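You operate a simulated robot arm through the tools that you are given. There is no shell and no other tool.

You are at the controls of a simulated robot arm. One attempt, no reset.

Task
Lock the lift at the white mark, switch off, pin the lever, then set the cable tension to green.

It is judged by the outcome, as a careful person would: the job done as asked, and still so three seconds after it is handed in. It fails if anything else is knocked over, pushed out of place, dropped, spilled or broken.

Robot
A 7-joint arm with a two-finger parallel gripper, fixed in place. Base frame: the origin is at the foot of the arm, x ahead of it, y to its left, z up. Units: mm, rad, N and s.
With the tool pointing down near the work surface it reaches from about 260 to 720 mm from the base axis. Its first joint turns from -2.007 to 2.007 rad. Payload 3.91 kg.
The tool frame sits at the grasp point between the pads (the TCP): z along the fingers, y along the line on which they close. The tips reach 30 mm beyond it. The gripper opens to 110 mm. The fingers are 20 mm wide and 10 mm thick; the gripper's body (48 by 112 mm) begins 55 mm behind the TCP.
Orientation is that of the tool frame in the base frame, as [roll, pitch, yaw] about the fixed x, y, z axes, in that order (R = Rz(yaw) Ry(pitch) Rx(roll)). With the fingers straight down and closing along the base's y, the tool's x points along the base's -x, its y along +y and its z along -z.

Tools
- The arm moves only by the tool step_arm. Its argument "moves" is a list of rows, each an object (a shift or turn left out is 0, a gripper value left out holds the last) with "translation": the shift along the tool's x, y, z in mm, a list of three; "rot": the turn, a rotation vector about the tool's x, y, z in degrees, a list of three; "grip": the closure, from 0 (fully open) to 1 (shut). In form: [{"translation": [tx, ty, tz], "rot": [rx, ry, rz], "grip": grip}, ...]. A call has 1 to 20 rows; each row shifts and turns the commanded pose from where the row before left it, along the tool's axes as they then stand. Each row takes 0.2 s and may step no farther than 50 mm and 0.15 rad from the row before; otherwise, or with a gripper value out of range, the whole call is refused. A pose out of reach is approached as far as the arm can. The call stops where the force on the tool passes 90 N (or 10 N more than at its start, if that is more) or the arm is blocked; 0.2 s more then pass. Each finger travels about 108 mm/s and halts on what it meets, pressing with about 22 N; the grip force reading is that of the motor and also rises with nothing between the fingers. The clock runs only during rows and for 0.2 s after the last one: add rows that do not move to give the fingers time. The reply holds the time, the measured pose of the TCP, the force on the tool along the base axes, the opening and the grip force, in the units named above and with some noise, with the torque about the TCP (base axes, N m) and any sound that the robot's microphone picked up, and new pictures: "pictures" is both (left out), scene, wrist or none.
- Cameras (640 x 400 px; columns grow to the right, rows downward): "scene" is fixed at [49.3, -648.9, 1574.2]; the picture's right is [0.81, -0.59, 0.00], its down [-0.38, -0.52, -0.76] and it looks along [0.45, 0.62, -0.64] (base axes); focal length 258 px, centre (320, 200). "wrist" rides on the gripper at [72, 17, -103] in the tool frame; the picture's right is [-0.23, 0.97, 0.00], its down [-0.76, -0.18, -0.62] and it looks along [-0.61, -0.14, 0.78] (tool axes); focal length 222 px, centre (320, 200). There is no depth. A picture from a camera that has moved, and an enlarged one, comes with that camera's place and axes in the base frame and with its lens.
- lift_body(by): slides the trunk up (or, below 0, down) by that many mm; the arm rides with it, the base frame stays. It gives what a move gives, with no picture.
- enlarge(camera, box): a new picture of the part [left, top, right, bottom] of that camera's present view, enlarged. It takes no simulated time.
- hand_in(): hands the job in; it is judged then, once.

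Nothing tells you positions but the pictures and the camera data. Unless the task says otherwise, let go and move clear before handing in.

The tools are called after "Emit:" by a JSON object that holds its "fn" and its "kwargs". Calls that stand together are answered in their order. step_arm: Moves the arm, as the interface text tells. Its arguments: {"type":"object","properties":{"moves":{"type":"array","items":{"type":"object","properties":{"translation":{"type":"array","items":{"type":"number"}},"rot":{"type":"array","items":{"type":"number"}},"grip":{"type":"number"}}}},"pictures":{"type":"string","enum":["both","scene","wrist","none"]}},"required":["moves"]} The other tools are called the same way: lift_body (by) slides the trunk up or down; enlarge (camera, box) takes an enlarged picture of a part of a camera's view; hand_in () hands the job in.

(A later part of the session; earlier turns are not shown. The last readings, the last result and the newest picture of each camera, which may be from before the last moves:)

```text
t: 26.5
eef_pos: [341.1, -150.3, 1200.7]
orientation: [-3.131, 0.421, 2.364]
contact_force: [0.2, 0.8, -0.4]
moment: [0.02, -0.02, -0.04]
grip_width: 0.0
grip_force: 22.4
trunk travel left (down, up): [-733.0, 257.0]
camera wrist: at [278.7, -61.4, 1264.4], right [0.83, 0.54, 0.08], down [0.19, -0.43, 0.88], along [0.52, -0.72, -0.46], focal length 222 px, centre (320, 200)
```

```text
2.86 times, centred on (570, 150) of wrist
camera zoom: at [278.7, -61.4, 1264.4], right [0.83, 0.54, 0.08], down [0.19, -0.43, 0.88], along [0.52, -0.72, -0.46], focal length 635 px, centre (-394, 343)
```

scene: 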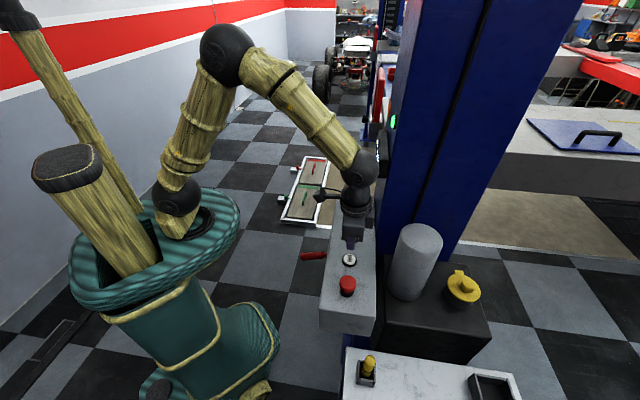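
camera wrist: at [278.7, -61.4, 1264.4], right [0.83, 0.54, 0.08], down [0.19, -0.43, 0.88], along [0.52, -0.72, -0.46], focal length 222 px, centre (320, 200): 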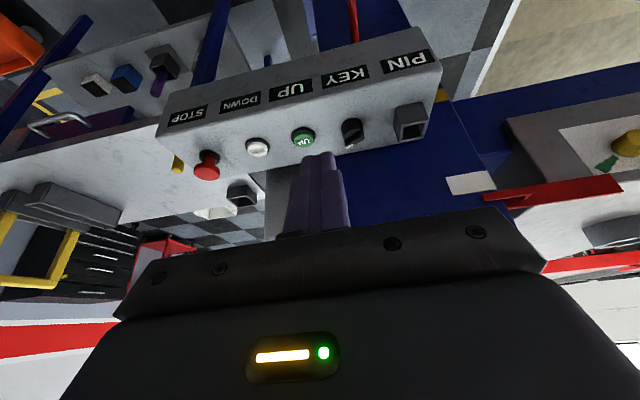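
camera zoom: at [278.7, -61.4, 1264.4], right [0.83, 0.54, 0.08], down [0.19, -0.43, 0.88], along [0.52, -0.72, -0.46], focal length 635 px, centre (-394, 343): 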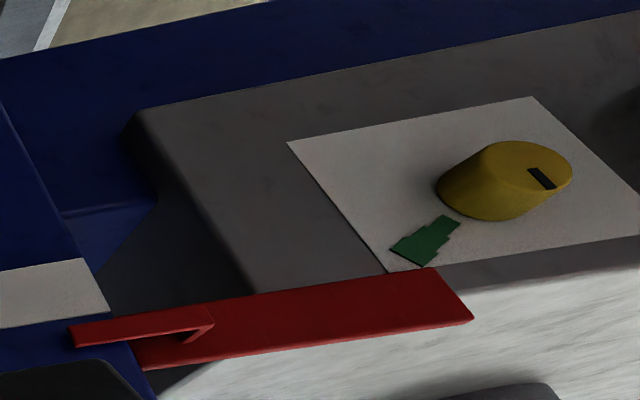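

The pointer is now roughly 30 mm above the centre of the white mark, and still "off locks". Next I put the lever to LOCK so the pawl catches at the white mark. I'll level the tool, open the gripper and position above the lever handle (≈(395,-97,729)).

Emit:
{"fn": "step_arm", "kwargs": {"moves": [{"rot": [0, 8, 0], "grip": 0.4}, {"rot": [0, 8, 0]}, {"rot": [0, 8, 0]}, {"translation": [0, 38, 0]}, {"translation": [0, 38, 0]}, {}], "pictures": "both"}}

```text
t: 27.9
eef_pos: [395.3, -93.6, 1199.5]
orientation: [-3.132, 0.001, 2.359]
contact_force: [-0.3, -0.5, 0.8]
moment: [-0.06, -0.03, -0.01]
grip_width: 66.2
grip_force: 0.0
trunk travel left (down, up): [-733.0, 257.0]
camera wrist: at [357.7, -29.1, 1302.2], right [0.85, 0.53, -0.01], down [0.42, -0.66, 0.63], along [0.32, -0.54, -0.78], focal length 222 px, centre (320, 200)
```

scene: 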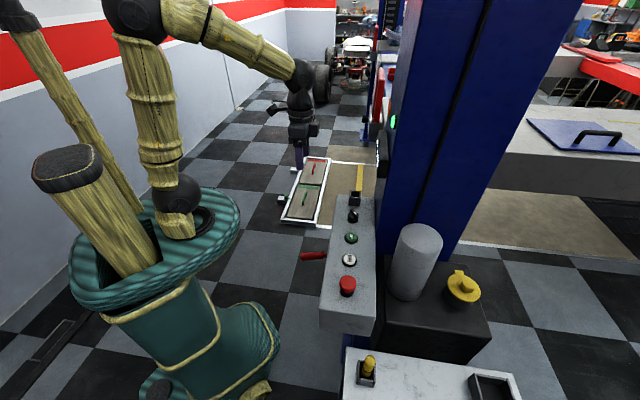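
wrist: 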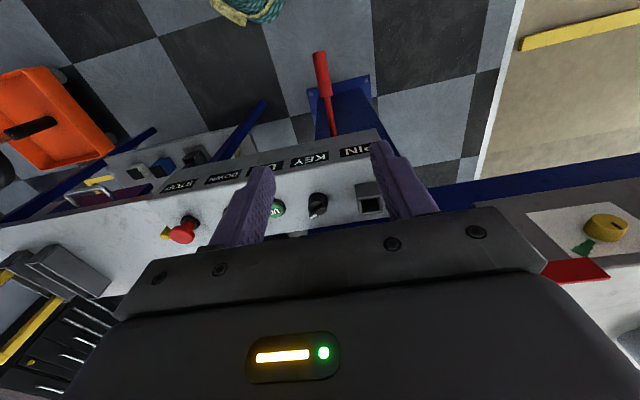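

The lever handle lies below the gripper, in the gripper's plane. Lowering the trunk by 400 leaves the tips ~30 mm above the handle.

Emit:
{"fn": "lift_body", "kwargs": {"by": -390}}

```text
t: 31.7
eef_pos: [395.3, -93.1, 810.1]
orientation: [-3.129, 0.0, 2.357]
contact_force: [-0.2, 0.2, 0.3]
moment: [0.01, 0.03, 0.01]
grip_width: 65.9
grip_force: 0.1
trunk travel left (down, up): [-343.0, 647.0]
```

Emit:
{"fn": "step_arm", "kwargs": {"moves": [{}], "pictures": "both"}}

```text
t: 32.1
eef_pos: [394.3, -93.5, 809.3]
orientation: [-3.129, 0.0, 2.357]
contact_force: [0.1, 0.2, 0.6]
moment: [0.01, -0.03, -0.02]
grip_width: 66.3
grip_force: 0.0
trunk travel left (down, up): [-343.0, 647.0]
camera wrist: at [357.8, -29.3, 912.0], right [0.85, 0.53, -0.01], down [0.42, -0.66, 0.63], along [0.32, -0.54, -0.78], focal length 222 px, centre (320, 200)
```

scene: 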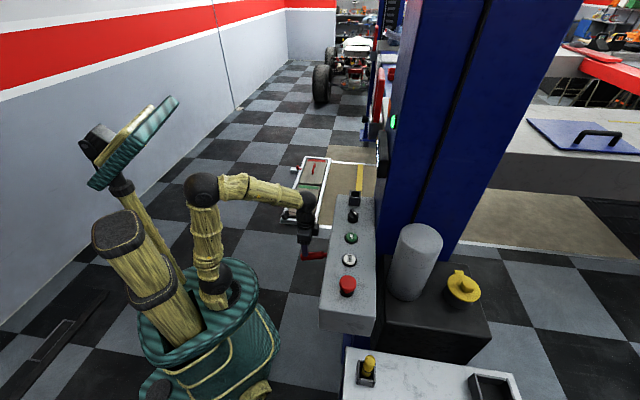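
wrist: 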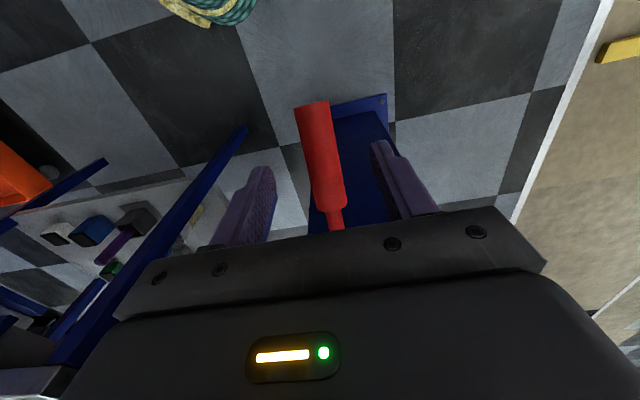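

The handle is centred between the open fingers. I'll descend around it and grip.

Emit:
{"fn": "step_arm", "kwargs": {"moves": [{"translation": [-6, -2, 40]}, {"translation": [0, 0, 38]}, {"grip": 0.4}, {"grip": 1}, {"grip": 1}, {"grip": 1}], "pictures": "wrist"}}

```text
t: 33.5
eef_pos: [396.4, -99.0, 730.2]
orientation: [-3.129, -0.002, 2.356]
contact_force: [-11.9, -13.4, -2.6]
moment: [0.23, 0.4, -0.3]
grip_width: 29.3
grip_force: 45.1
trunk travel left (down, up): [-343.0, 647.0]
camera wrist: at [359.7, -35.6, 833.8], right [0.85, 0.53, -0.01], down [0.42, -0.66, 0.62], along [0.32, -0.54, -0.78], focal length 222 px, centre (320, 200)
```

wrist: 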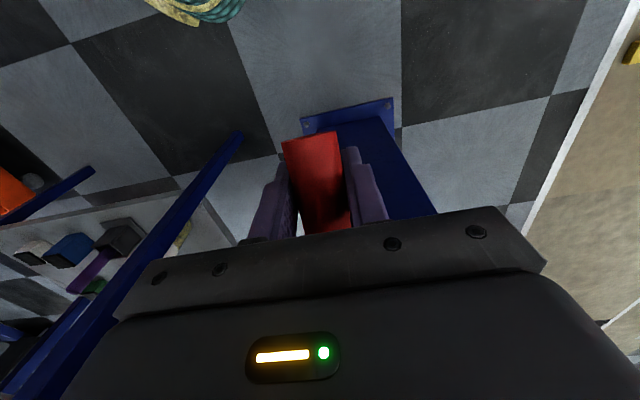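

Gripped on the 29 mm handle. I'll raise it along its arc in small steps, watching the forces.

Emit:
{"fn": "step_arm", "kwargs": {"moves": [{"translation": [3.5, -2, -11], "grip": 1}, {"translation": [3, 0, -11.2]}, {"translation": [2.5, 0, -11.3]}], "pictures": "wrist"}}

```text
t: 34.3
eef_pos: [390.3, -93.3, 765.5]
orientation: [-3.131, 0.001, 2.36]
contact_force: [4.9, -7.5, -5.0]
moment: [0.94, 0.62, -0.15]
grip_width: 29.7
grip_force: 45.1
trunk travel left (down, up): [-343.0, 647.0]
camera wrist: at [352.7, -29.3, 866.6], right [0.85, 0.53, -0.01], down [0.42, -0.66, 0.63], along [0.33, -0.53, -0.78], focal length 222 px, centre (320, 200)
```

wrist: 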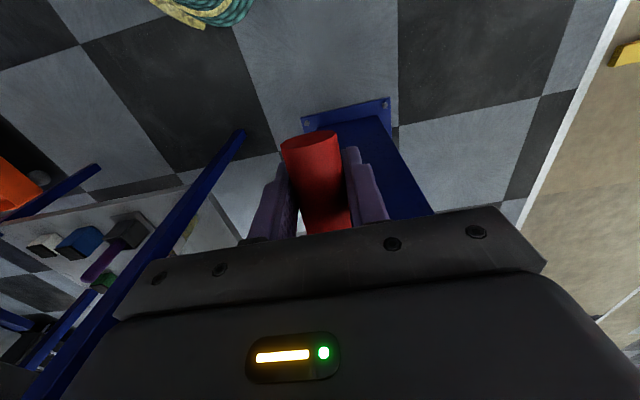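

The lever follows with little force. Continuing the arc.

Emit:
{"fn": "step_arm", "kwargs": {"moves": [{"translation": [1, 0, -11]}, {"translation": [0.5, 0, -11]}, {"translation": [0, 0, -11]}, {"translation": [-0.5, 0, -11]}], "pictures": "wrist"}}

```text
t: 35.3
eef_pos: [389.2, -90.7, 807.3]
orientation: [-3.127, -0.004, 2.36]
contact_force: [-12.9, 10.0, -8.0]
moment: [0.93, 0.92, -0.08]
grip_width: 29.5
grip_force: 45.5
trunk travel left (down, up): [-343.0, 647.0]
camera wrist: at [351.3, -27.5, 911.4], right [0.85, 0.53, -0.01], down [0.42, -0.66, 0.62], along [0.32, -0.53, -0.78], focal length 222 px, centre (320, 200)
```

wrist: 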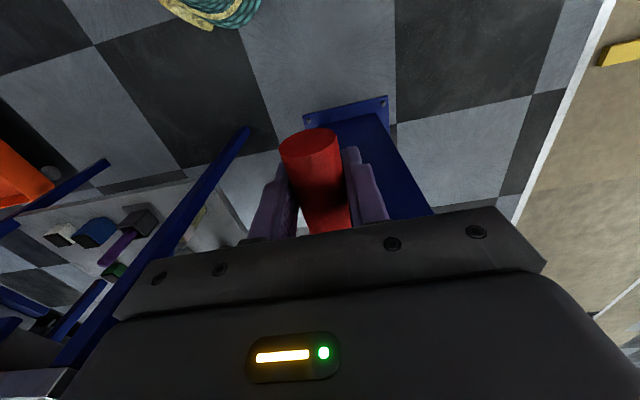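

Emit:
{"fn": "step_arm", "kwargs": {"moves": [{"translation": [1.7, 0, -11]}, {"translation": [0, 0, -11]}, {"translation": [-0.5, 0, -11]}], "pictures": "wrist"}}

```text
t: 36.1
eef_pos: [390.6, -93.1, 841.7]
orientation: [-3.131, 0.003, 2.358]
contact_force: [6.7, -9.2, -9.7]
moment: [0.89, 0.78, -0.03]
grip_width: 29.4
grip_force: 44.8
trunk travel left (down, up): [-343.0, 647.0]
camera wrist: at [353.5, -29.9, 944.1], right [0.85, 0.53, -0.01], down [0.42, -0.66, 0.63], along [0.33, -0.54, -0.78], focal length 222 px, centre (320, 200)
```

wrist: 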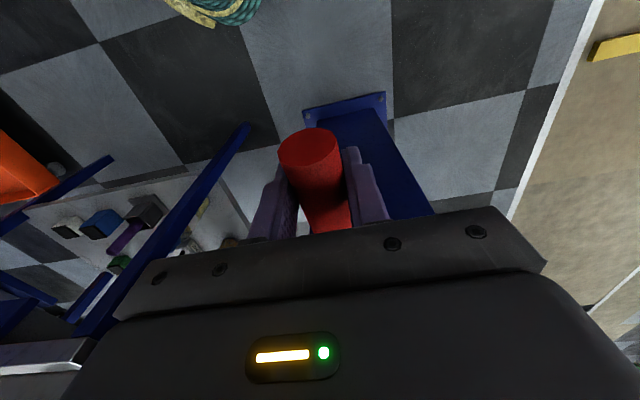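

Emit:
{"fn": "step_arm", "kwargs": {"moves": [{"translation": [-2.5, 0, -10]}, {"translation": [-2, 0, -10]}], "pictures": "wrist"}}

```text
t: 36.7
eef_pos: [394.1, -97.9, 861.7]
orientation: [-3.13, -0.001, 2.358]
contact_force: [2.5, -9.6, -11.5]
moment: [0.88, 1.0, 0.06]
grip_width: 29.7
grip_force: 45.0
trunk travel left (down, up): [-343.0, 647.0]
camera wrist: at [356.7, -32.8, 964.0], right [0.85, 0.53, -0.01], down [0.42, -0.66, 0.62], along [0.32, -0.53, -0.78], focal length 222 px, centre (320, 200)
```

wrist: 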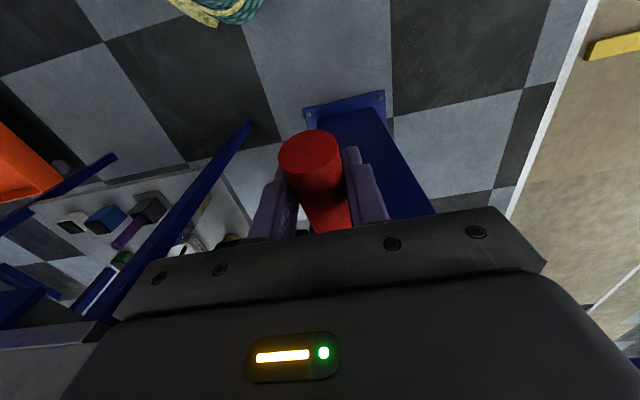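

Emit:
{"fn": "step_arm", "kwargs": {"moves": [{"translation": [-2.8, 0, -8]}, {"translation": [-2, 0, -8]}], "pictures": "wrist"}}

```text
t: 37.3
eef_pos: [394.6, -98.7, 873.7]
orientation: [-3.126, -0.008, 2.358]
contact_force: [-5.9, 2.5, -43.6]
moment: [0.08, 0.01, 0.09]
grip_width: 29.5
grip_force: 45.3
trunk travel left (down, up): [-343.0, 647.0]
camera wrist: at [359.0, -34.5, 976.9], right [0.85, 0.53, -0.02], down [0.42, -0.66, 0.62], along [0.32, -0.53, -0.78], focal length 222 px, centre (320, 200)
```

wrist: 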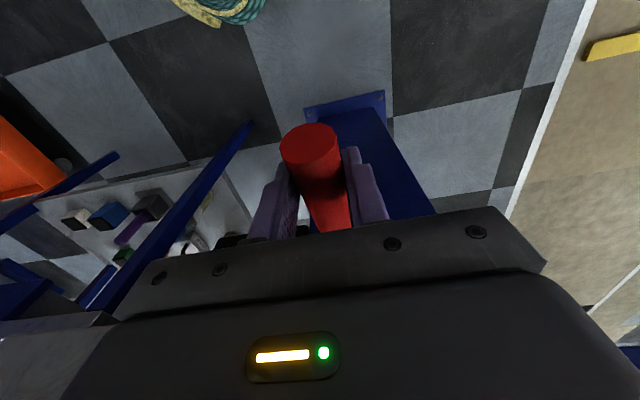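

The lever has reached its upper stop (44 N). I'll relax the upward pull, open the fingers slightly and see whether it stays at LOCK.

Emit:
{"fn": "step_arm", "kwargs": {"moves": [{"translation": [0.5, 0, 5]}, {}], "pictures": "none"}}

```text
t: 37.9
eef_pos: [395.8, -99.4, 872.9]
orientation: [-3.133, 0.003, 2.358]
contact_force: [-6.7, 6.3, -1.1]
moment: [0.64, 0.69, -0.02]
grip_width: 29.3
grip_force: 44.8
trunk travel left (down, up): [-343.0, 647.0]
```

Emit:
{"fn": "step_arm", "kwargs": {"moves": [{"grip": 0.6}, {"grip": 0.5}, {}], "pictures": "wrist"}}

```text
t: 38.7
eef_pos: [396.5, -98.8, 871.3]
orientation: [-3.13, -0.001, 2.357]
contact_force: [-0.7, 0.2, -0.4]
moment: [0.01, -0.03, 0.0]
grip_width: 55.0
grip_force: 0.0
trunk travel left (down, up): [-343.0, 647.0]
camera wrist: at [358.2, -34.8, 973.9], right [0.85, 0.53, -0.01], down [0.42, -0.66, 0.63], along [0.32, -0.54, -0.78], focal length 222 px, centre (320, 200)
```

wrist: 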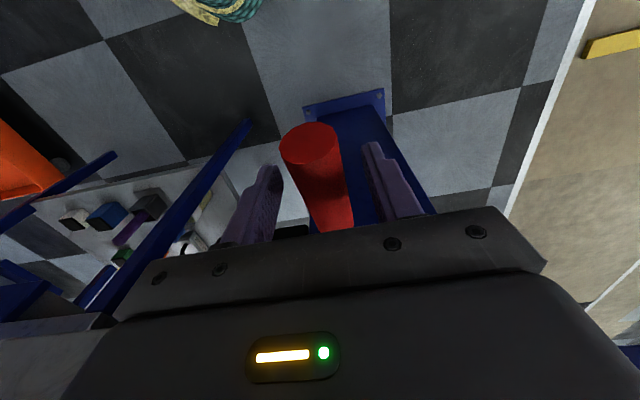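

The lever stays at LOCK by itself. I'll rise straight up with the trunk.

Emit:
{"fn": "lift_body", "kwargs": {"by": 330}}

```text
t: 41.9
eef_pos: [396.4, -99.2, 1200.7]
orientation: [-3.129, 0.001, 2.356]
contact_force: [-0.4, 0.3, -0.1]
moment: [0.01, -0.01, -0.02]
grip_width: 55.1
grip_force: 0.0
trunk travel left (down, up): [-673.0, 317.0]
```

Emit:
{"fn": "step_arm", "kwargs": {"moves": [{"translation": [0, -38, 0], "grip": 1}, {"translation": [0, -38, 0]}, {"rot": [0, -8, 0]}, {"rot": [0, -8, 0]}, {"rot": [0, -8, 0]}, {}], "pictures": "both"}}

```text
t: 43.3
eef_pos: [342.2, -152.2, 1202.5]
orientation: [-3.13, 0.419, 2.362]
contact_force: [0.7, 0.1, -0.5]
moment: [-0.04, 0.01, 0.01]
grip_width: 0.0
grip_force: 22.3
trunk travel left (down, up): [-673.0, 317.0]
camera wrist: at [279.2, -63.5, 1266.6], right [0.83, 0.54, 0.08], down [0.19, -0.43, 0.88], along [0.52, -0.72, -0.46], focal length 222 px, centre (320, 200)
```

scene: 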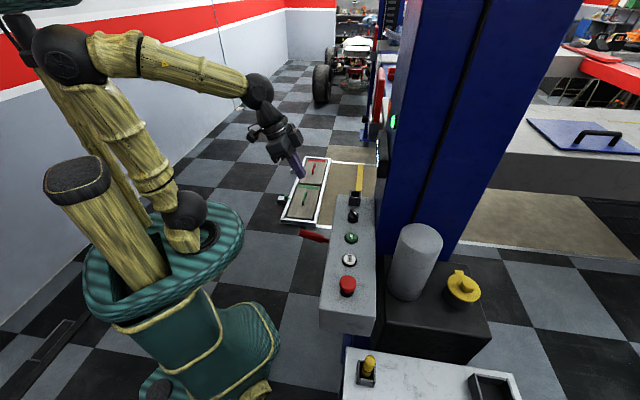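
wrist: 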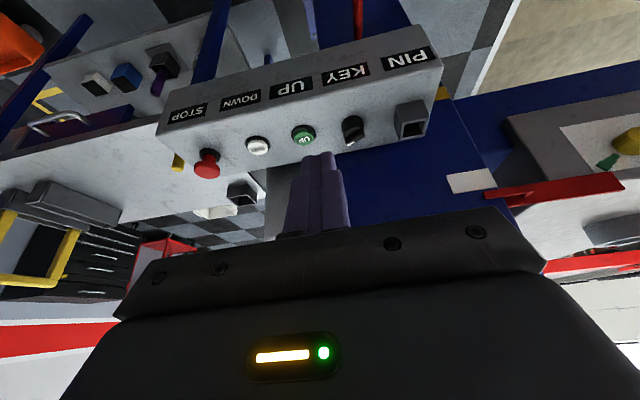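

Lever is up at LOCK and the carriage hasn't moved. I'll return to DOWN for another short press.

Emit:
{"fn": "step_arm", "kwargs": {"moves": [{"rot": [0, 8, 0]}, {"rot": [0, 8, 0]}, {"rot": [0, 8, 0]}, {"translation": [-31.5, -25, 0]}, {"translation": [-31.5, -25, 0]}, {"translation": [-31.5, -25, 0]}, {"translation": [-31.5, -25, 0]}, {"translation": [-30, -23, 0]}, {"translation": [0, 0, 40]}, {"translation": [0, 0, 40]}, {"translation": [0, 0, 40]}, {"translation": [0, 0, 36]}, {}], "pictures": "wrist"}}

```text
t: 46.1
eef_pos: [362.5, -349.8, 1049.0]
orientation: [-3.128, -0.001, 2.357]
contact_force: [0.3, -0.2, 0.2]
moment: [-0.05, -0.02, 0.03]
grip_width: 0.0
grip_force: 22.4
trunk travel left (down, up): [-673.0, 317.0]
camera wrist: at [324.3, -285.8, 1151.3], right [0.85, 0.53, -0.01], down [0.42, -0.66, 0.63], along [0.32, -0.54, -0.78], focal length 222 px, centre (320, 200)
```

wrist: 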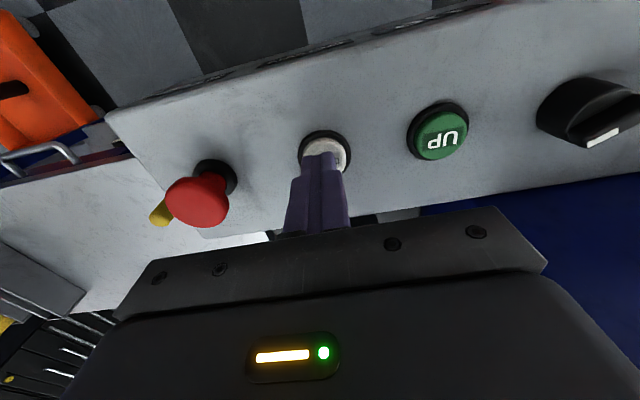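

Emit:
{"fn": "step_arm", "kwargs": {"moves": [{"translation": [1, 1, 8]}, {"translation": [0, 0, 4]}, {"translation": [0, 0, -14]}], "pictures": "scene"}}

```text
t: 46.9
eef_pos: [364.4, -348.8, 1050.7]
orientation: [-3.129, -0.002, 2.357]
contact_force: [-0.3, -0.6, 0.5]
moment: [-0.03, 0.01, -0.01]
grip_width: 0.1
grip_force: 22.1
trunk travel left (down, up): [-673.0, 317.0]
heard: click
```

scene: 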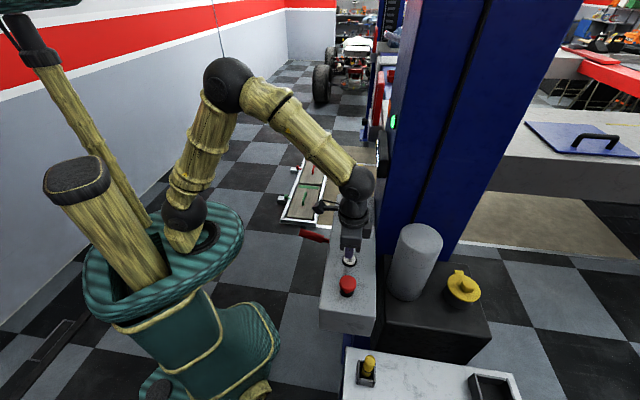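

Emit:
{"fn": "enlarge", "kwargs": {"camera": "scene", "box": [340, 0, 640, 200]}}

```text
2.00 times, centred on (490, 100) of scene
camera zoom: at [49.3, -648.9, 1574.2], right [0.81, -0.59, 0.0], down [-0.38, -0.52, -0.76], along [0.45, 0.62, -0.64], focal length 517 px, centre (-20, 400)
```

zoom: 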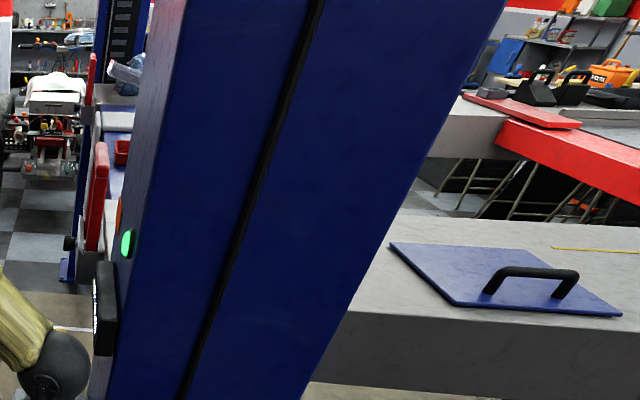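

The platform sank a little more (~12 mm); about 15 mm remain. Another press, slightly longer, and I'll listen for the lock catching.

Emit:
{"fn": "step_arm", "kwargs": {"moves": [{"translation": [0, 0, 10]}, {"translation": [0, 0, 4]}, {"translation": [0, 0, -14]}], "pictures": "scene"}}

Emit:
{"fn": "enlarge", "kwargs": {"camera": "scene", "box": [340, 0, 640, 200]}}

```text
t: 47.7
eef_pos: [364.4, -349.9, 1050.1]
orientation: [-3.128, 0.0, 2.358]
contact_force: [-0.4, -0.6, 0.2]
moment: [0.0, -0.01, -0.02]
grip_width: 0.0
grip_force: 22.2
trunk travel left (down, up): [-673.0, 317.0]
heard: click
```

scene: 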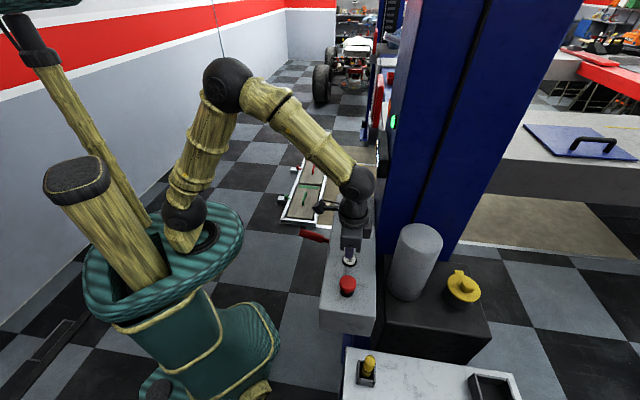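

```text
2.00 times, centred on (490, 100) of scene
camera zoom: at [49.3, -648.9, 1574.2], right [0.81, -0.59, 0.0], down [-0.38, -0.52, -0.76], along [0.45, 0.62, -0.64], focal length 517 px, centre (-20, 400)
```

zoom: 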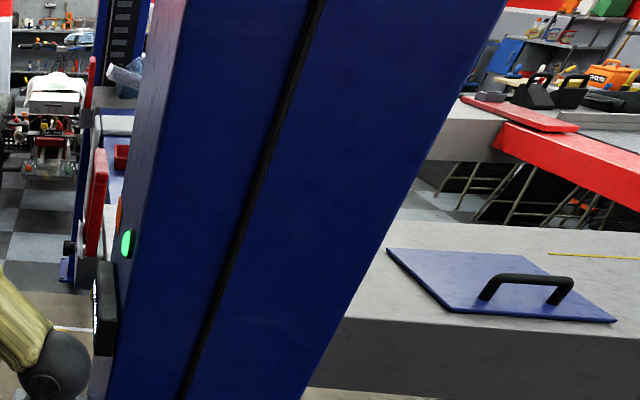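

Moved again. Before going further I'll check the pointer from the viewing pose.

Emit:
{"fn": "step_arm", "kwargs": {"moves": [{"translation": [0, 0, -40]}, {"translation": [0, 0, -40]}, {"translation": [0, 0, -40]}, {"translation": [0, 0, -30]}, {"translation": [31.5, 25, 0]}, {"translation": [31.5, 25, 0]}, {"translation": [31.5, 25, 0]}, {"translation": [31.5, 25, 0]}, {"translation": [30, 23, 0]}, {"rot": [0, -8, 0]}, {"rot": [0, -8, 0]}, {"rot": [0, -8, 0]}, {}], "pictures": "wrist"}}

Emit:
{"fn": "enlarge", "kwargs": {"camera": "wrist", "box": [420, 130, 560, 240]}}

```text
t: 50.5
eef_pos: [342.7, -152.9, 1197.5]
orientation: [-3.129, 0.421, 2.364]
contact_force: [0.3, 0.4, -0.6]
moment: [0.01, -0.02, -0.01]
grip_width: 0.1
grip_force: 22.4
trunk travel left (down, up): [-673.0, 317.0]
camera wrist: at [278.9, -63.0, 1261.3], right [0.83, 0.54, 0.08], down [0.19, -0.43, 0.88], along [0.52, -0.72, -0.46], focal length 222 px, centre (320, 200)
```

wrist: 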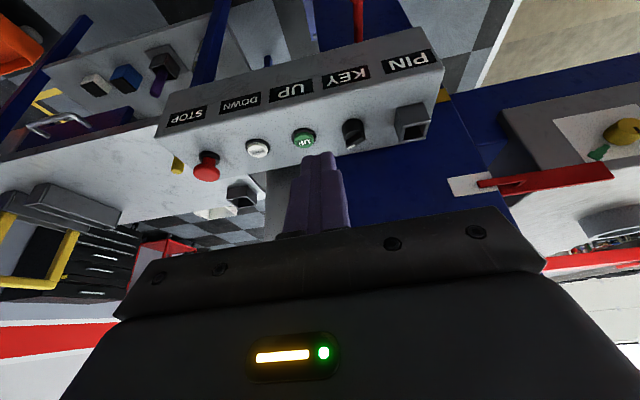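

```text
3.64 times, centred on (490, 185) of wrist
camera zoom: at [278.9, -63.0, 1261.3], right [0.83, 0.54, 0.08], down [0.19, -0.43, 0.88], along [0.52, -0.72, -0.46], focal length 808 px, centre (-298, 254)
```

zoom: 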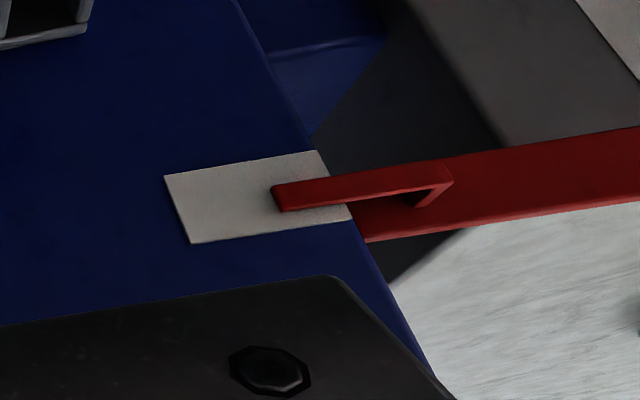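

The pointer now overlaps the white mark, about 5–9 mm above its centre. One more short press should seat it on the lock.

Emit:
{"fn": "step_arm", "kwargs": {"moves": [{"rot": [0, 8, 0]}, {"rot": [0, 8, 0]}, {"rot": [0, 8, 0]}, {"translation": [-31.5, -25, 0]}, {"translation": [-31.5, -25, 0]}, {"translation": [-31.5, -25, 0]}, {"translation": [-31.5, -25, 0]}, {"translation": [-30, -23, 0]}, {"translation": [0, 0, 40]}, {"translation": [0, 0, 40]}, {"translation": [0, 0, 40]}, {"translation": [0, 0, 30]}, {}], "pictures": "none"}}

```text
t: 53.3
eef_pos: [364.5, -353.4, 1047.5]
orientation: [-3.13, -0.001, 2.357]
contact_force: [0.4, 0.4, 0.6]
moment: [-0.06, 0.03, 0.04]
grip_width: 0.0
grip_force: 22.1
trunk travel left (down, up): [-673.0, 317.0]
```

Emit:
{"fn": "step_arm", "kwargs": {"moves": [{"translation": [-1, 1, 8]}, {"translation": [0, 0, 3]}, {"translation": [0, 0, -14]}], "pictures": "scene"}}

Emit:
{"fn": "enlarge", "kwargs": {"camera": "scene", "box": [340, 0, 640, 200]}}

```text
t: 54.1
eef_pos: [367.1, -350.2, 1052.7]
orientation: [-3.13, 0.0, 2.358]
contact_force: [0.9, -0.1, 0.5]
moment: [-0.03, 0.01, -0.03]
grip_width: 0.0
grip_force: 21.5
trunk travel left (down, up): [-673.0, 317.0]
heard: click
```

scene: 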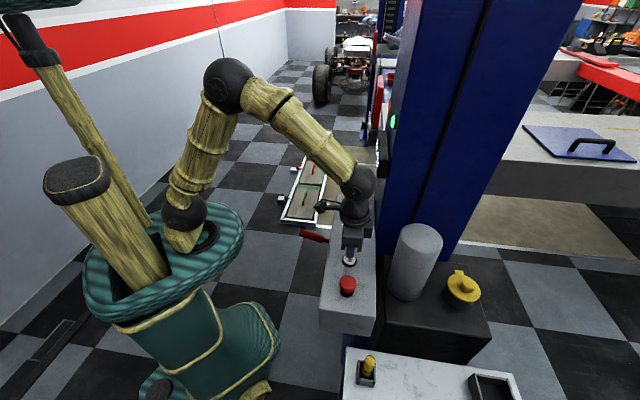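

```text
2.00 times, centred on (490, 100) of scene
camera zoom: at [49.3, -648.9, 1574.2], right [0.81, -0.59, 0.0], down [-0.38, -0.52, -0.76], along [0.45, 0.62, -0.64], focal length 517 px, centre (-20, 400)
```

zoom: 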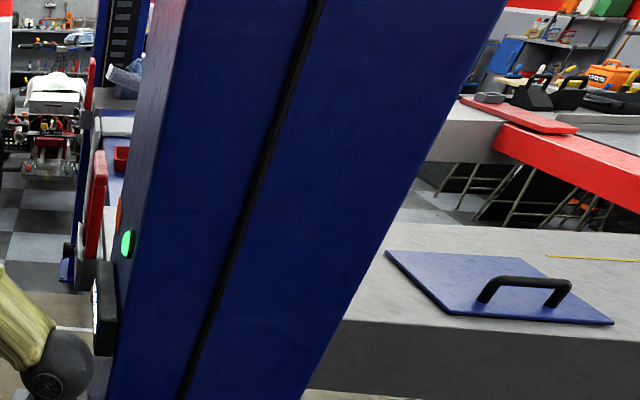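

It moved only ~4 mm this time – possibly seated. I'll press once more to verify that it no longer descends.

Emit:
{"fn": "step_arm", "kwargs": {"moves": [{"translation": [0, 0, 12]}, {"translation": [0, 0, 4]}, {"translation": [0, 0, -16]}], "pictures": "scene"}}

Emit:
{"fn": "enlarge", "kwargs": {"camera": "scene", "box": [340, 0, 640, 200]}}

```text
t: 54.9
eef_pos: [366.9, -351.2, 1053.3]
orientation: [-3.13, 0.0, 2.358]
contact_force: [-0.3, 0.4, 0.4]
moment: [0.06, -0.02, 0.0]
grip_width: 0.0
grip_force: 21.9
trunk travel left (down, up): [-673.0, 317.0]
heard: click
```

scene: 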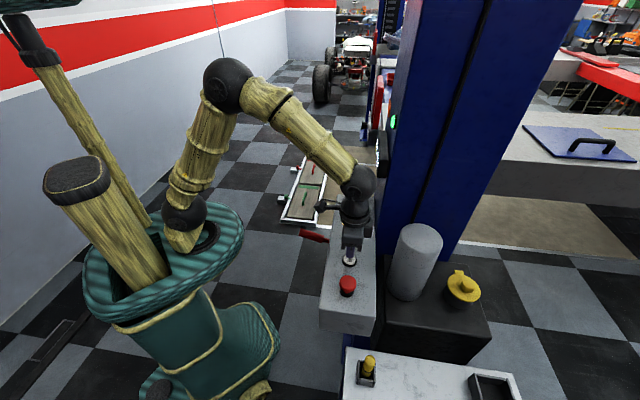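

```text
2.00 times, centred on (490, 100) of scene
camera zoom: at [49.3, -648.9, 1574.2], right [0.81, -0.59, 0.0], down [-0.38, -0.52, -0.76], along [0.45, 0.62, -0.64], focal length 517 px, centre (-20, 400)
```

zoom: 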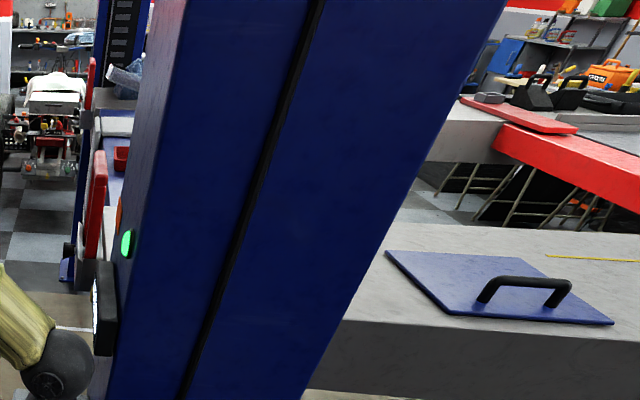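

No further descent: it is resting on the lock. Now I'll verify the display and pointer from a higher viewpoint.

Emit:
{"fn": "step_arm", "kwargs": {"moves": [{"translation": [0, 0, -40]}, {"translation": [0, 0, -40]}, {"translation": [0, 0, -40]}, {"translation": [0, 0, -30]}, {"translation": [31.5, 25, 0]}, {"translation": [31.5, 25, 0]}, {"translation": [31.5, 25, 0]}, {"translation": [31.5, 25, 0]}, {"translation": [30, 23, 0]}, {"rot": [0, -8, 0]}, {"rot": [0, -8, 0]}, {"rot": [0, -8, 0]}], "pictures": "none"}}

Emit:
{"fn": "lift_body", "kwargs": {"by": 160}}

Emit:
{"fn": "step_arm", "kwargs": {"moves": [{}], "pictures": "both"}}

Emit:
{"fn": "enlarge", "kwargs": {"camera": "wrist", "box": [320, 60, 520, 200]}}

```text
t: 57.5
eef_pos: [344.2, -150.7, 1202.5]
orientation: [-3.129, 0.423, 2.364]
contact_force: [0.0, -0.6, 0.3]
moment: [-0.03, -0.01, 0.0]
grip_width: 0.0
grip_force: 21.6
trunk travel left (down, up): [-673.0, 317.0]
```

```text
t: 59.4
eef_pos: [344.9, -151.0, 1362.4]
orientation: [-3.129, 0.419, 2.363]
contact_force: [0.7, 0.7, -0.2]
moment: [0.01, -0.03, 0.03]
grip_width: 0.2
grip_force: 21.8
trunk travel left (down, up): [-833.0, 157.0]
```

```text
t: 59.8
eef_pos: [344.9, -151.7, 1361.9]
orientation: [-3.129, 0.421, 2.364]
contact_force: [0.8, -0.6, -0.5]
moment: [-0.05, -0.01, 0.01]
grip_width: 0.0
grip_force: 22.0
trunk travel left (down, up): [-833.0, 157.0]
camera wrist: at [281.1, -62.3, 1425.5], right [0.83, 0.54, 0.08], down [0.2, -0.43, 0.88], along [0.51, -0.72, -0.47], focal length 222 px, centre (320, 200)
```

scene: 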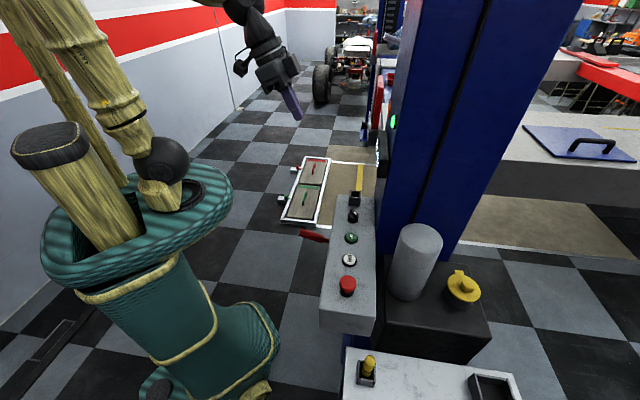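
wrist: 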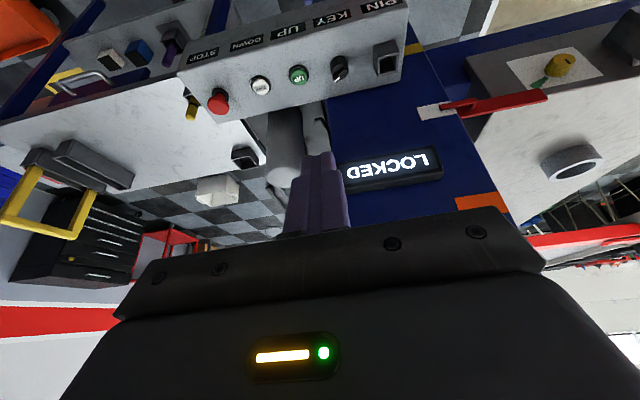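

```text
2.86 times, centred on (420, 130) of wrist
camera zoom: at [281.1, -62.3, 1425.5], right [0.83, 0.54, 0.08], down [0.2, -0.43, 0.88], along [0.51, -0.72, -0.47], focal length 635 px, centre (34, 400)
```

zoom: 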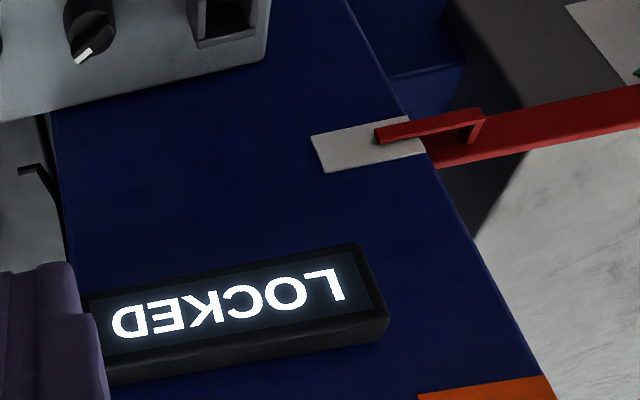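

The display says LOCKED and the pointer is at the white mark. Next: switch off at the KEY. I'll come down for a close look at the key.

Emit:
{"fn": "lift_body", "kwargs": {"by": -160}}

Emit:
{"fn": "step_arm", "kwargs": {"moves": [{"rot": [0, 8, 0]}, {"rot": [0, 8, 0]}, {"rot": [0, 8, 0]}, {"translation": [-31.3, -5.6, 0]}, {"translation": [-31.3, -5.6, 0]}, {"translation": [-31.3, -5.6, 0]}, {"translation": [0, 0, 40]}, {"translation": [0, 0, 30]}, {}], "pictures": "wrist"}}

Emit:
{"fn": "enlarge", "kwargs": {"camera": "wrist", "box": [340, 110, 500, 220]}}

```text
t: 61.6
eef_pos: [345.1, -151.6, 1201.9]
orientation: [-3.127, 0.418, 2.363]
contact_force: [0.0, -0.3, 0.7]
moment: [0.02, -0.03, -0.01]
grip_width: 0.0
grip_force: 21.9
trunk travel left (down, up): [-673.0, 317.0]
```

```text
t: 63.6
eef_pos: [397.9, -229.5, 1130.6]
orientation: [-3.13, -0.001, 2.356]
contact_force: [-0.2, -0.9, -0.8]
moment: [0.0, 0.04, -0.03]
grip_width: 0.0
grip_force: 22.2
trunk travel left (down, up): [-673.0, 317.0]
camera wrist: at [359.7, -164.7, 1233.5], right [0.85, 0.53, -0.01], down [0.42, -0.66, 0.63], along [0.32, -0.54, -0.78], focal length 222 px, centre (320, 200)
```

wrist: 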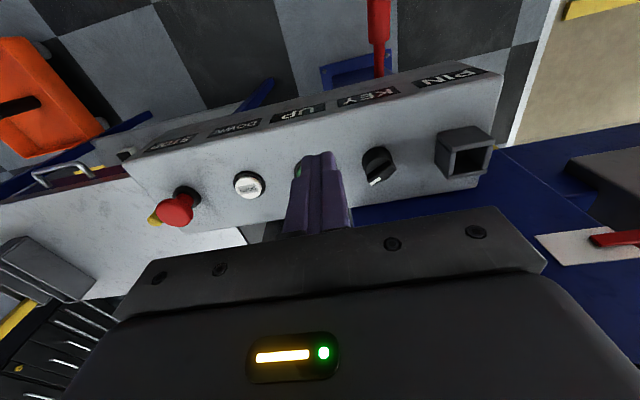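

```text
3.64 times, centred on (420, 165) of wrist
camera zoom: at [359.7, -164.7, 1233.5], right [0.85, 0.53, -0.01], down [0.42, -0.66, 0.63], along [0.32, -0.54, -0.78], focal length 808 px, centre (-44, 327)
```

zoom: 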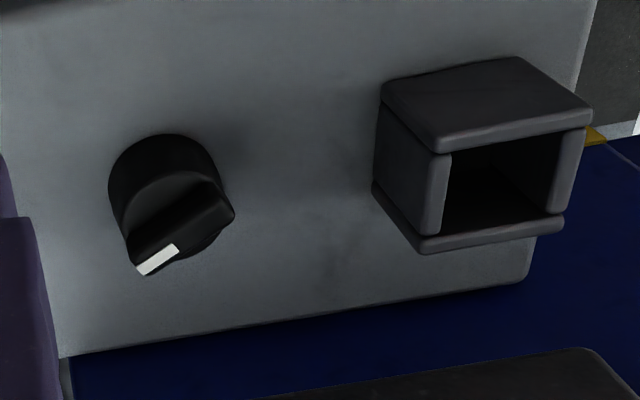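

I can see the key's bar pointing ~60° clockwise from "up" (toward the column) with its white end; turning it counter‑clockwise should be OFF. I'll yaw the tool, lean it slightly away from the display, and hover over the key with open fingers.

Emit:
{"fn": "step_arm", "kwargs": {"moves": [{"rot": [0, 0, 7.6]}, {"rot": [0, 0, 7.6]}, {"rot": [0, 0, 7.6]}, {"rot": [0, 0, 7.6]}, {"rot": [0, 0, 7.6], "grip": 0.5}, {"rot": [0, -6, 0]}, {"rot": [0, -6, 0]}, {}], "pictures": "none"}}

```text
t: 65.4
eef_pos: [397.3, -232.3, 1131.6]
orientation: [-3.132, 0.219, 1.698]
contact_force: [0.3, -0.5, 0.1]
moment: [0.04, 0.0, 0.03]
grip_width: 54.9
grip_force: 0.1
trunk travel left (down, up): [-673.0, 317.0]
```

Emit:
{"fn": "step_arm", "kwargs": {"moves": [{"translation": [-2.5, 41.5, 0]}, {"translation": [-2.6, 41.5, 0]}, {"translation": [0, 0, 20]}, {}], "pictures": "both"}}

```text
t: 66.4
eef_pos: [481.4, -228.7, 1113.3]
orientation: [-3.133, 0.216, 1.698]
contact_force: [0.2, 0.5, -0.3]
moment: [-0.01, 0.0, -0.04]
grip_width: 54.9
grip_force: 0.0
trunk travel left (down, up): [-673.0, 317.0]
camera wrist: at [488.4, -133.4, 1196.2], right [0.99, -0.1, 0.04], down [-0.09, -0.63, 0.77], along [-0.05, -0.77, -0.63], focal length 222 px, centre (320, 200)
```

scene: 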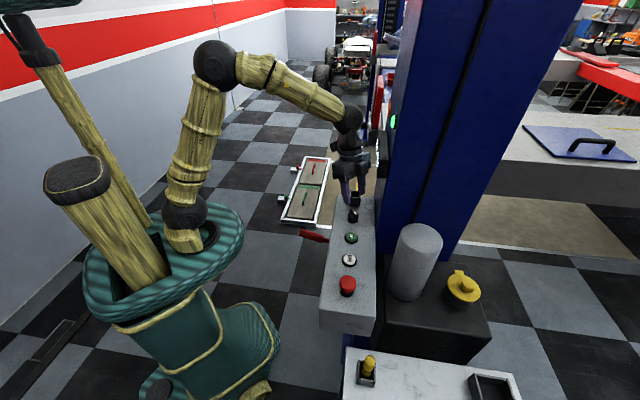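
wrist: 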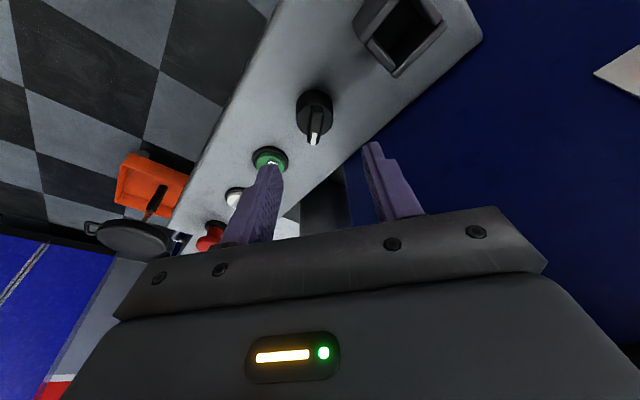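

Emit:
{"fn": "enlarge", "kwargs": {"camera": "wrist", "box": [260, 60, 400, 190]}}

```text
3.08 times, centred on (330, 125) of wrist
camera zoom: at [488.4, -133.4, 1196.2], right [0.99, -0.1, 0.04], down [-0.09, -0.63, 0.77], along [-0.05, -0.77, -0.63], focal length 684 px, centre (289, 431)
```

zoom: 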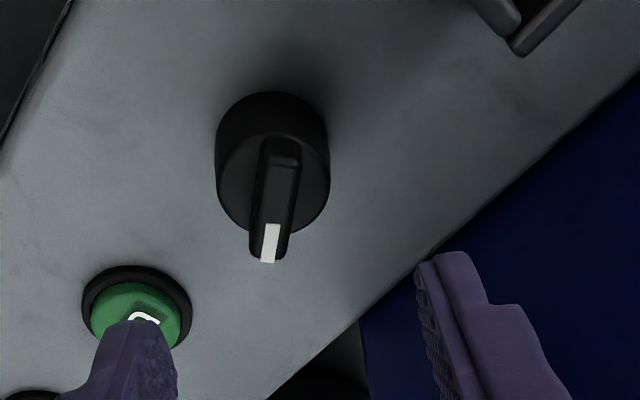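

The key is a cylinder (≈31 mm) with a raised bar across the top (white end toward −103°), axis ≈(480,-238). I'll go down so the fingertips straddle the raised bar.

Emit:
{"fn": "step_arm", "kwargs": {"moves": [{"translation": [9.2, -2.5, 21]}, {"translation": [0, 0, 21]}, {"translation": [0, 0, 20]}, {}], "pictures": "wrist"}}

Emit:
{"fn": "enlarge", "kwargs": {"camera": "wrist", "box": [220, 60, 420, 220]}}

```text
t: 67.4
eef_pos: [477.7, -234.0, 1047.9]
orientation: [-3.134, 0.216, 1.698]
contact_force: [-0.4, -0.1, -0.1]
moment: [-0.01, -0.03, -0.01]
grip_width: 54.9
grip_force: 0.0
trunk travel left (down, up): [-673.0, 317.0]
camera wrist: at [485.1, -141.1, 1132.1], right [0.99, -0.1, 0.04], down [-0.09, -0.63, 0.77], along [-0.05, -0.77, -0.63], focal length 222 px, centre (320, 200)
```

wrist: 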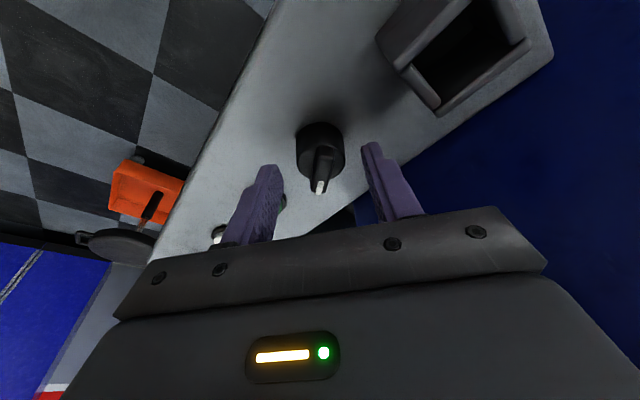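

```text
2.50 times, centred on (320, 140) of wrist
camera zoom: at [485.1, -141.1, 1132.1], right [0.99, -0.1, 0.04], down [-0.09, -0.63, 0.77], along [-0.05, -0.77, -0.63], focal length 555 px, centre (320, 350)
```

zoom: 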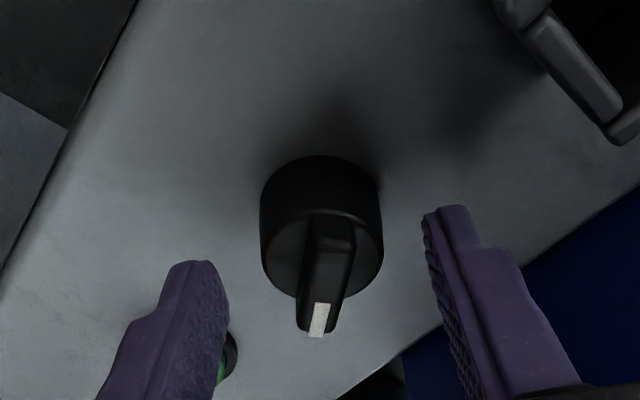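

Tips are at z≈1019 around the key. Closing gently to see what they grip.

Emit:
{"fn": "step_arm", "kwargs": {"moves": [{"translation": [0, 1.5, 0], "grip": 0.6}, {"grip": 0.7}, {"grip": 0.78}, {}], "pictures": "wrist"}}

Emit:
{"fn": "enlarge", "kwargs": {"camera": "wrist", "box": [220, 60, 420, 220]}}

```text
t: 68.4
eef_pos: [479.6, -234.9, 1048.3]
orientation: [-3.131, 0.215, 1.695]
contact_force: [-3.3, 0.3, -2.1]
moment: [0.03, 0.12, -0.01]
grip_width: 31.8
grip_force: 45.1
trunk travel left (down, up): [-673.0, 317.0]
camera wrist: at [486.4, -140.5, 1133.1], right [0.99, -0.1, 0.04], down [-0.09, -0.63, 0.77], along [-0.05, -0.77, -0.63], focal length 222 px, centre (320, 200)
```

wrist: 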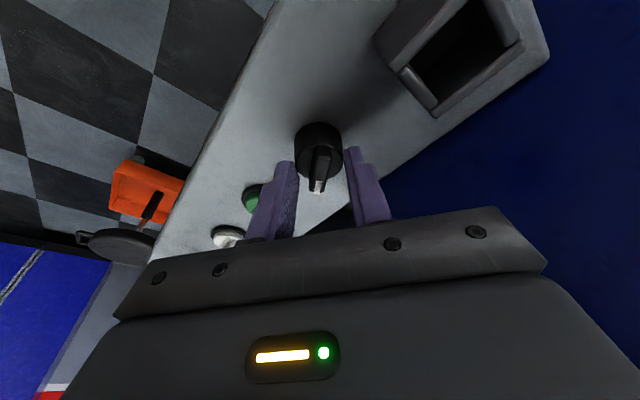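

```text
2.50 times, centred on (320, 140) of wrist
camera zoom: at [486.4, -140.5, 1133.1], right [0.99, -0.1, 0.04], down [-0.09, -0.63, 0.77], along [-0.05, -0.77, -0.63], focal length 555 px, centre (320, 350)
```

zoom: 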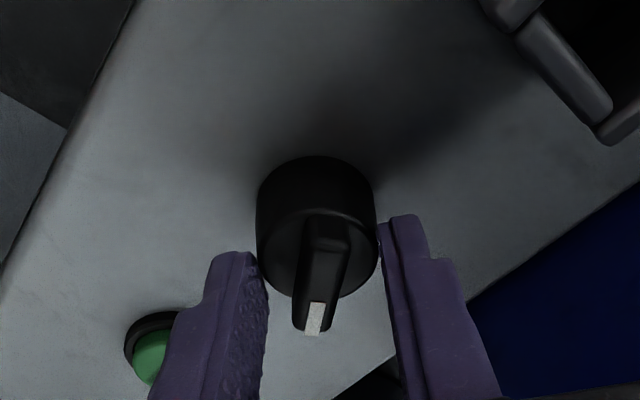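

Gripping the key's cylinder (31.8 mm). I'll rotate it counter-clockwise about the vertical in small steps.

Emit:
{"fn": "step_arm", "kwargs": {"moves": [{"grip": 1}, {"rot": [-1.6, 0, -7.33], "translation": [-0.2, -0.35, 0], "grip": 1}, {"rot": [-1.6, 0, -7.33], "translation": [-0.2, -0.35, 0]}, {"rot": [-1.6, 0, -7.33], "translation": [-0.15, -0.38, 0]}], "pictures": "wrist"}}

Emit:
{"fn": "enlarge", "kwargs": {"camera": "wrist", "box": [220, 60, 420, 220]}}

```text
t: 69.4
eef_pos: [476.7, -235.6, 1048.8]
orientation: [-3.132, 0.211, 2.093]
contact_force: [-10.8, -7.9, -10.5]
moment: [-0.59, 0.11, -0.03]
grip_width: 31.9
grip_force: 45.1
trunk travel left (down, up): [-673.0, 317.0]
camera wrist: at [448.6, -146.3, 1133.8], right [0.96, 0.29, 0.04], down [0.16, -0.62, 0.77], along [0.25, -0.73, -0.64], focal length 222 px, centre (320, 200)
```

wrist: 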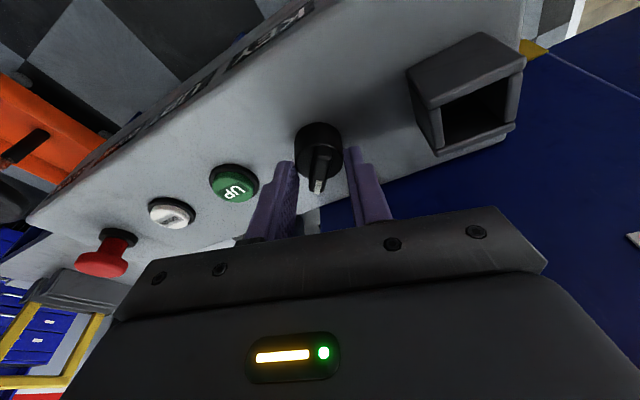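

```text
2.50 times, centred on (320, 140) of wrist
camera zoom: at [448.6, -146.3, 1133.8], right [0.96, 0.29, 0.04], down [0.16, -0.62, 0.77], along [0.25, -0.73, -0.64], focal length 555 px, centre (320, 350)
```

zoom: 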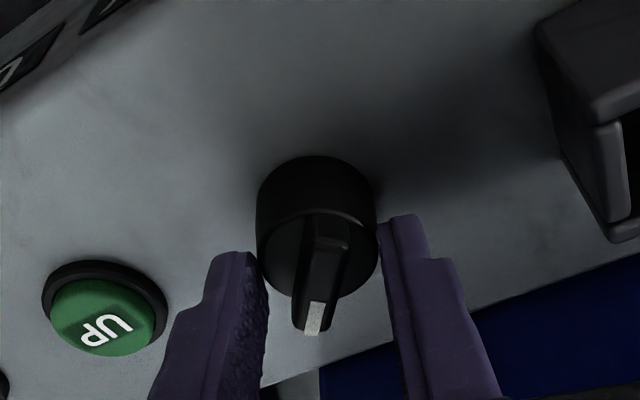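

The key turns with the gripper (≈23° so far). Continuing.

Emit:
{"fn": "step_arm", "kwargs": {"moves": [{"rot": [-1.6, 0, -7.33], "translation": [-0.1, -0.8, 0.3]}, {"rot": [-1.6, 0, -7.33], "translation": [-0.1, -0.8, 0.3]}, {"rot": [-1.6, 0, -7.33], "translation": [0, -0.5, 0.3]}], "pictures": "both"}}

Emit:
{"fn": "enlarge", "kwargs": {"camera": "wrist", "box": [220, 60, 420, 220]}}

Emit:
{"fn": "enlarge", "kwargs": {"camera": "scene", "box": [330, 80, 430, 200]}}

```text
t: 70.2
eef_pos: [476.6, -235.3, 1048.2]
orientation: [-3.134, 0.207, 2.484]
contact_force: [-16.7, -3.6, -15.0]
moment: [-0.09, 0.24, -0.02]
grip_width: 31.9
grip_force: 44.9
trunk travel left (down, up): [-673.0, 317.0]
camera wrist: at [415.7, -166.1, 1134.2], right [0.77, 0.63, 0.04], down [0.38, -0.51, 0.77], along [0.51, -0.58, -0.64], focal length 222 px, centre (320, 200)
```

scene: 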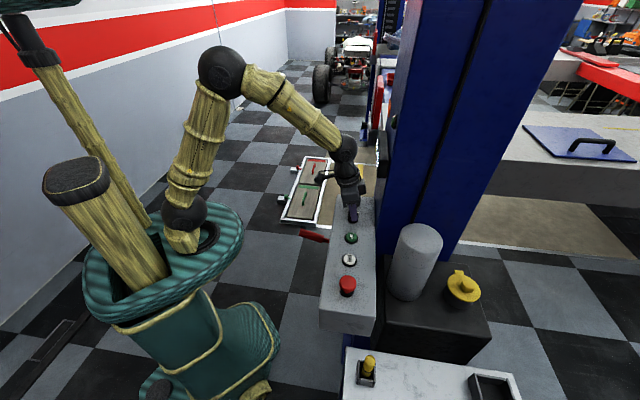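
wrist: 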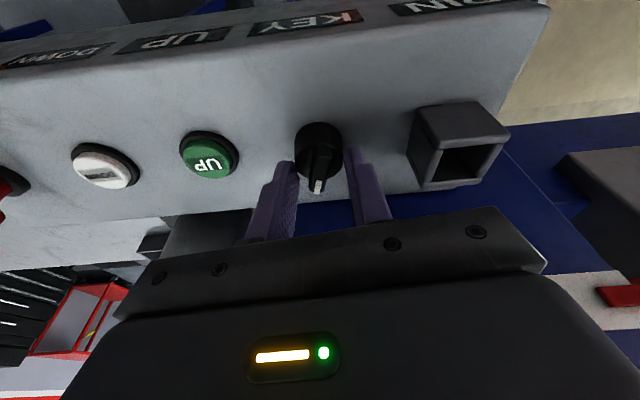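

```text
2.50 times, centred on (320, 140) of wrist
camera zoom: at [415.7, -166.1, 1134.2], right [0.77, 0.63, 0.04], down [0.38, -0.51, 0.77], along [0.51, -0.58, -0.64], focal length 555 px, centre (320, 350)
```

zoom: 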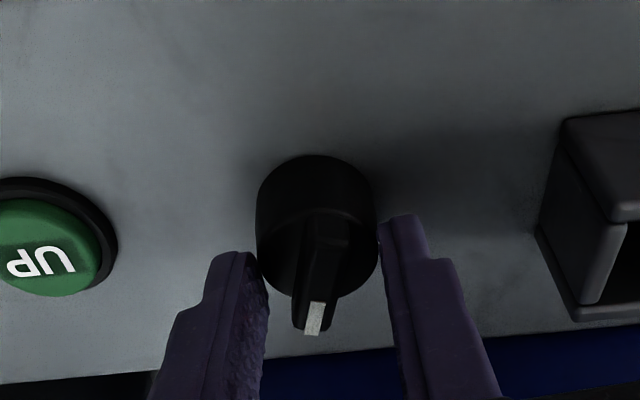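

```text
3.33 times, centred on (380, 140) of scene
camera zoom: at [49.3, -648.9, 1574.2], right [0.81, -0.59, 0.0], down [-0.38, -0.52, -0.76], along [0.45, 0.62, -0.64], focal length 861 px, centre (120, 400)
```

zoom: 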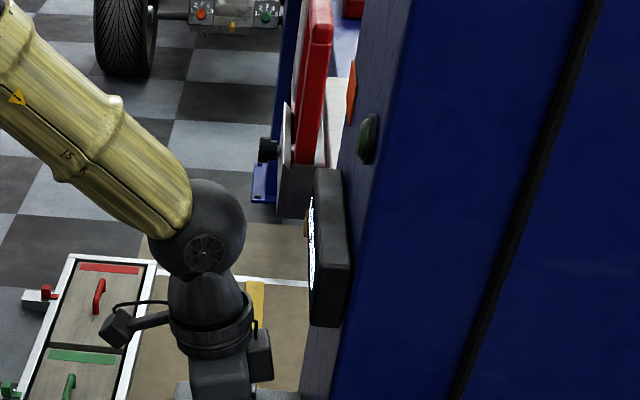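

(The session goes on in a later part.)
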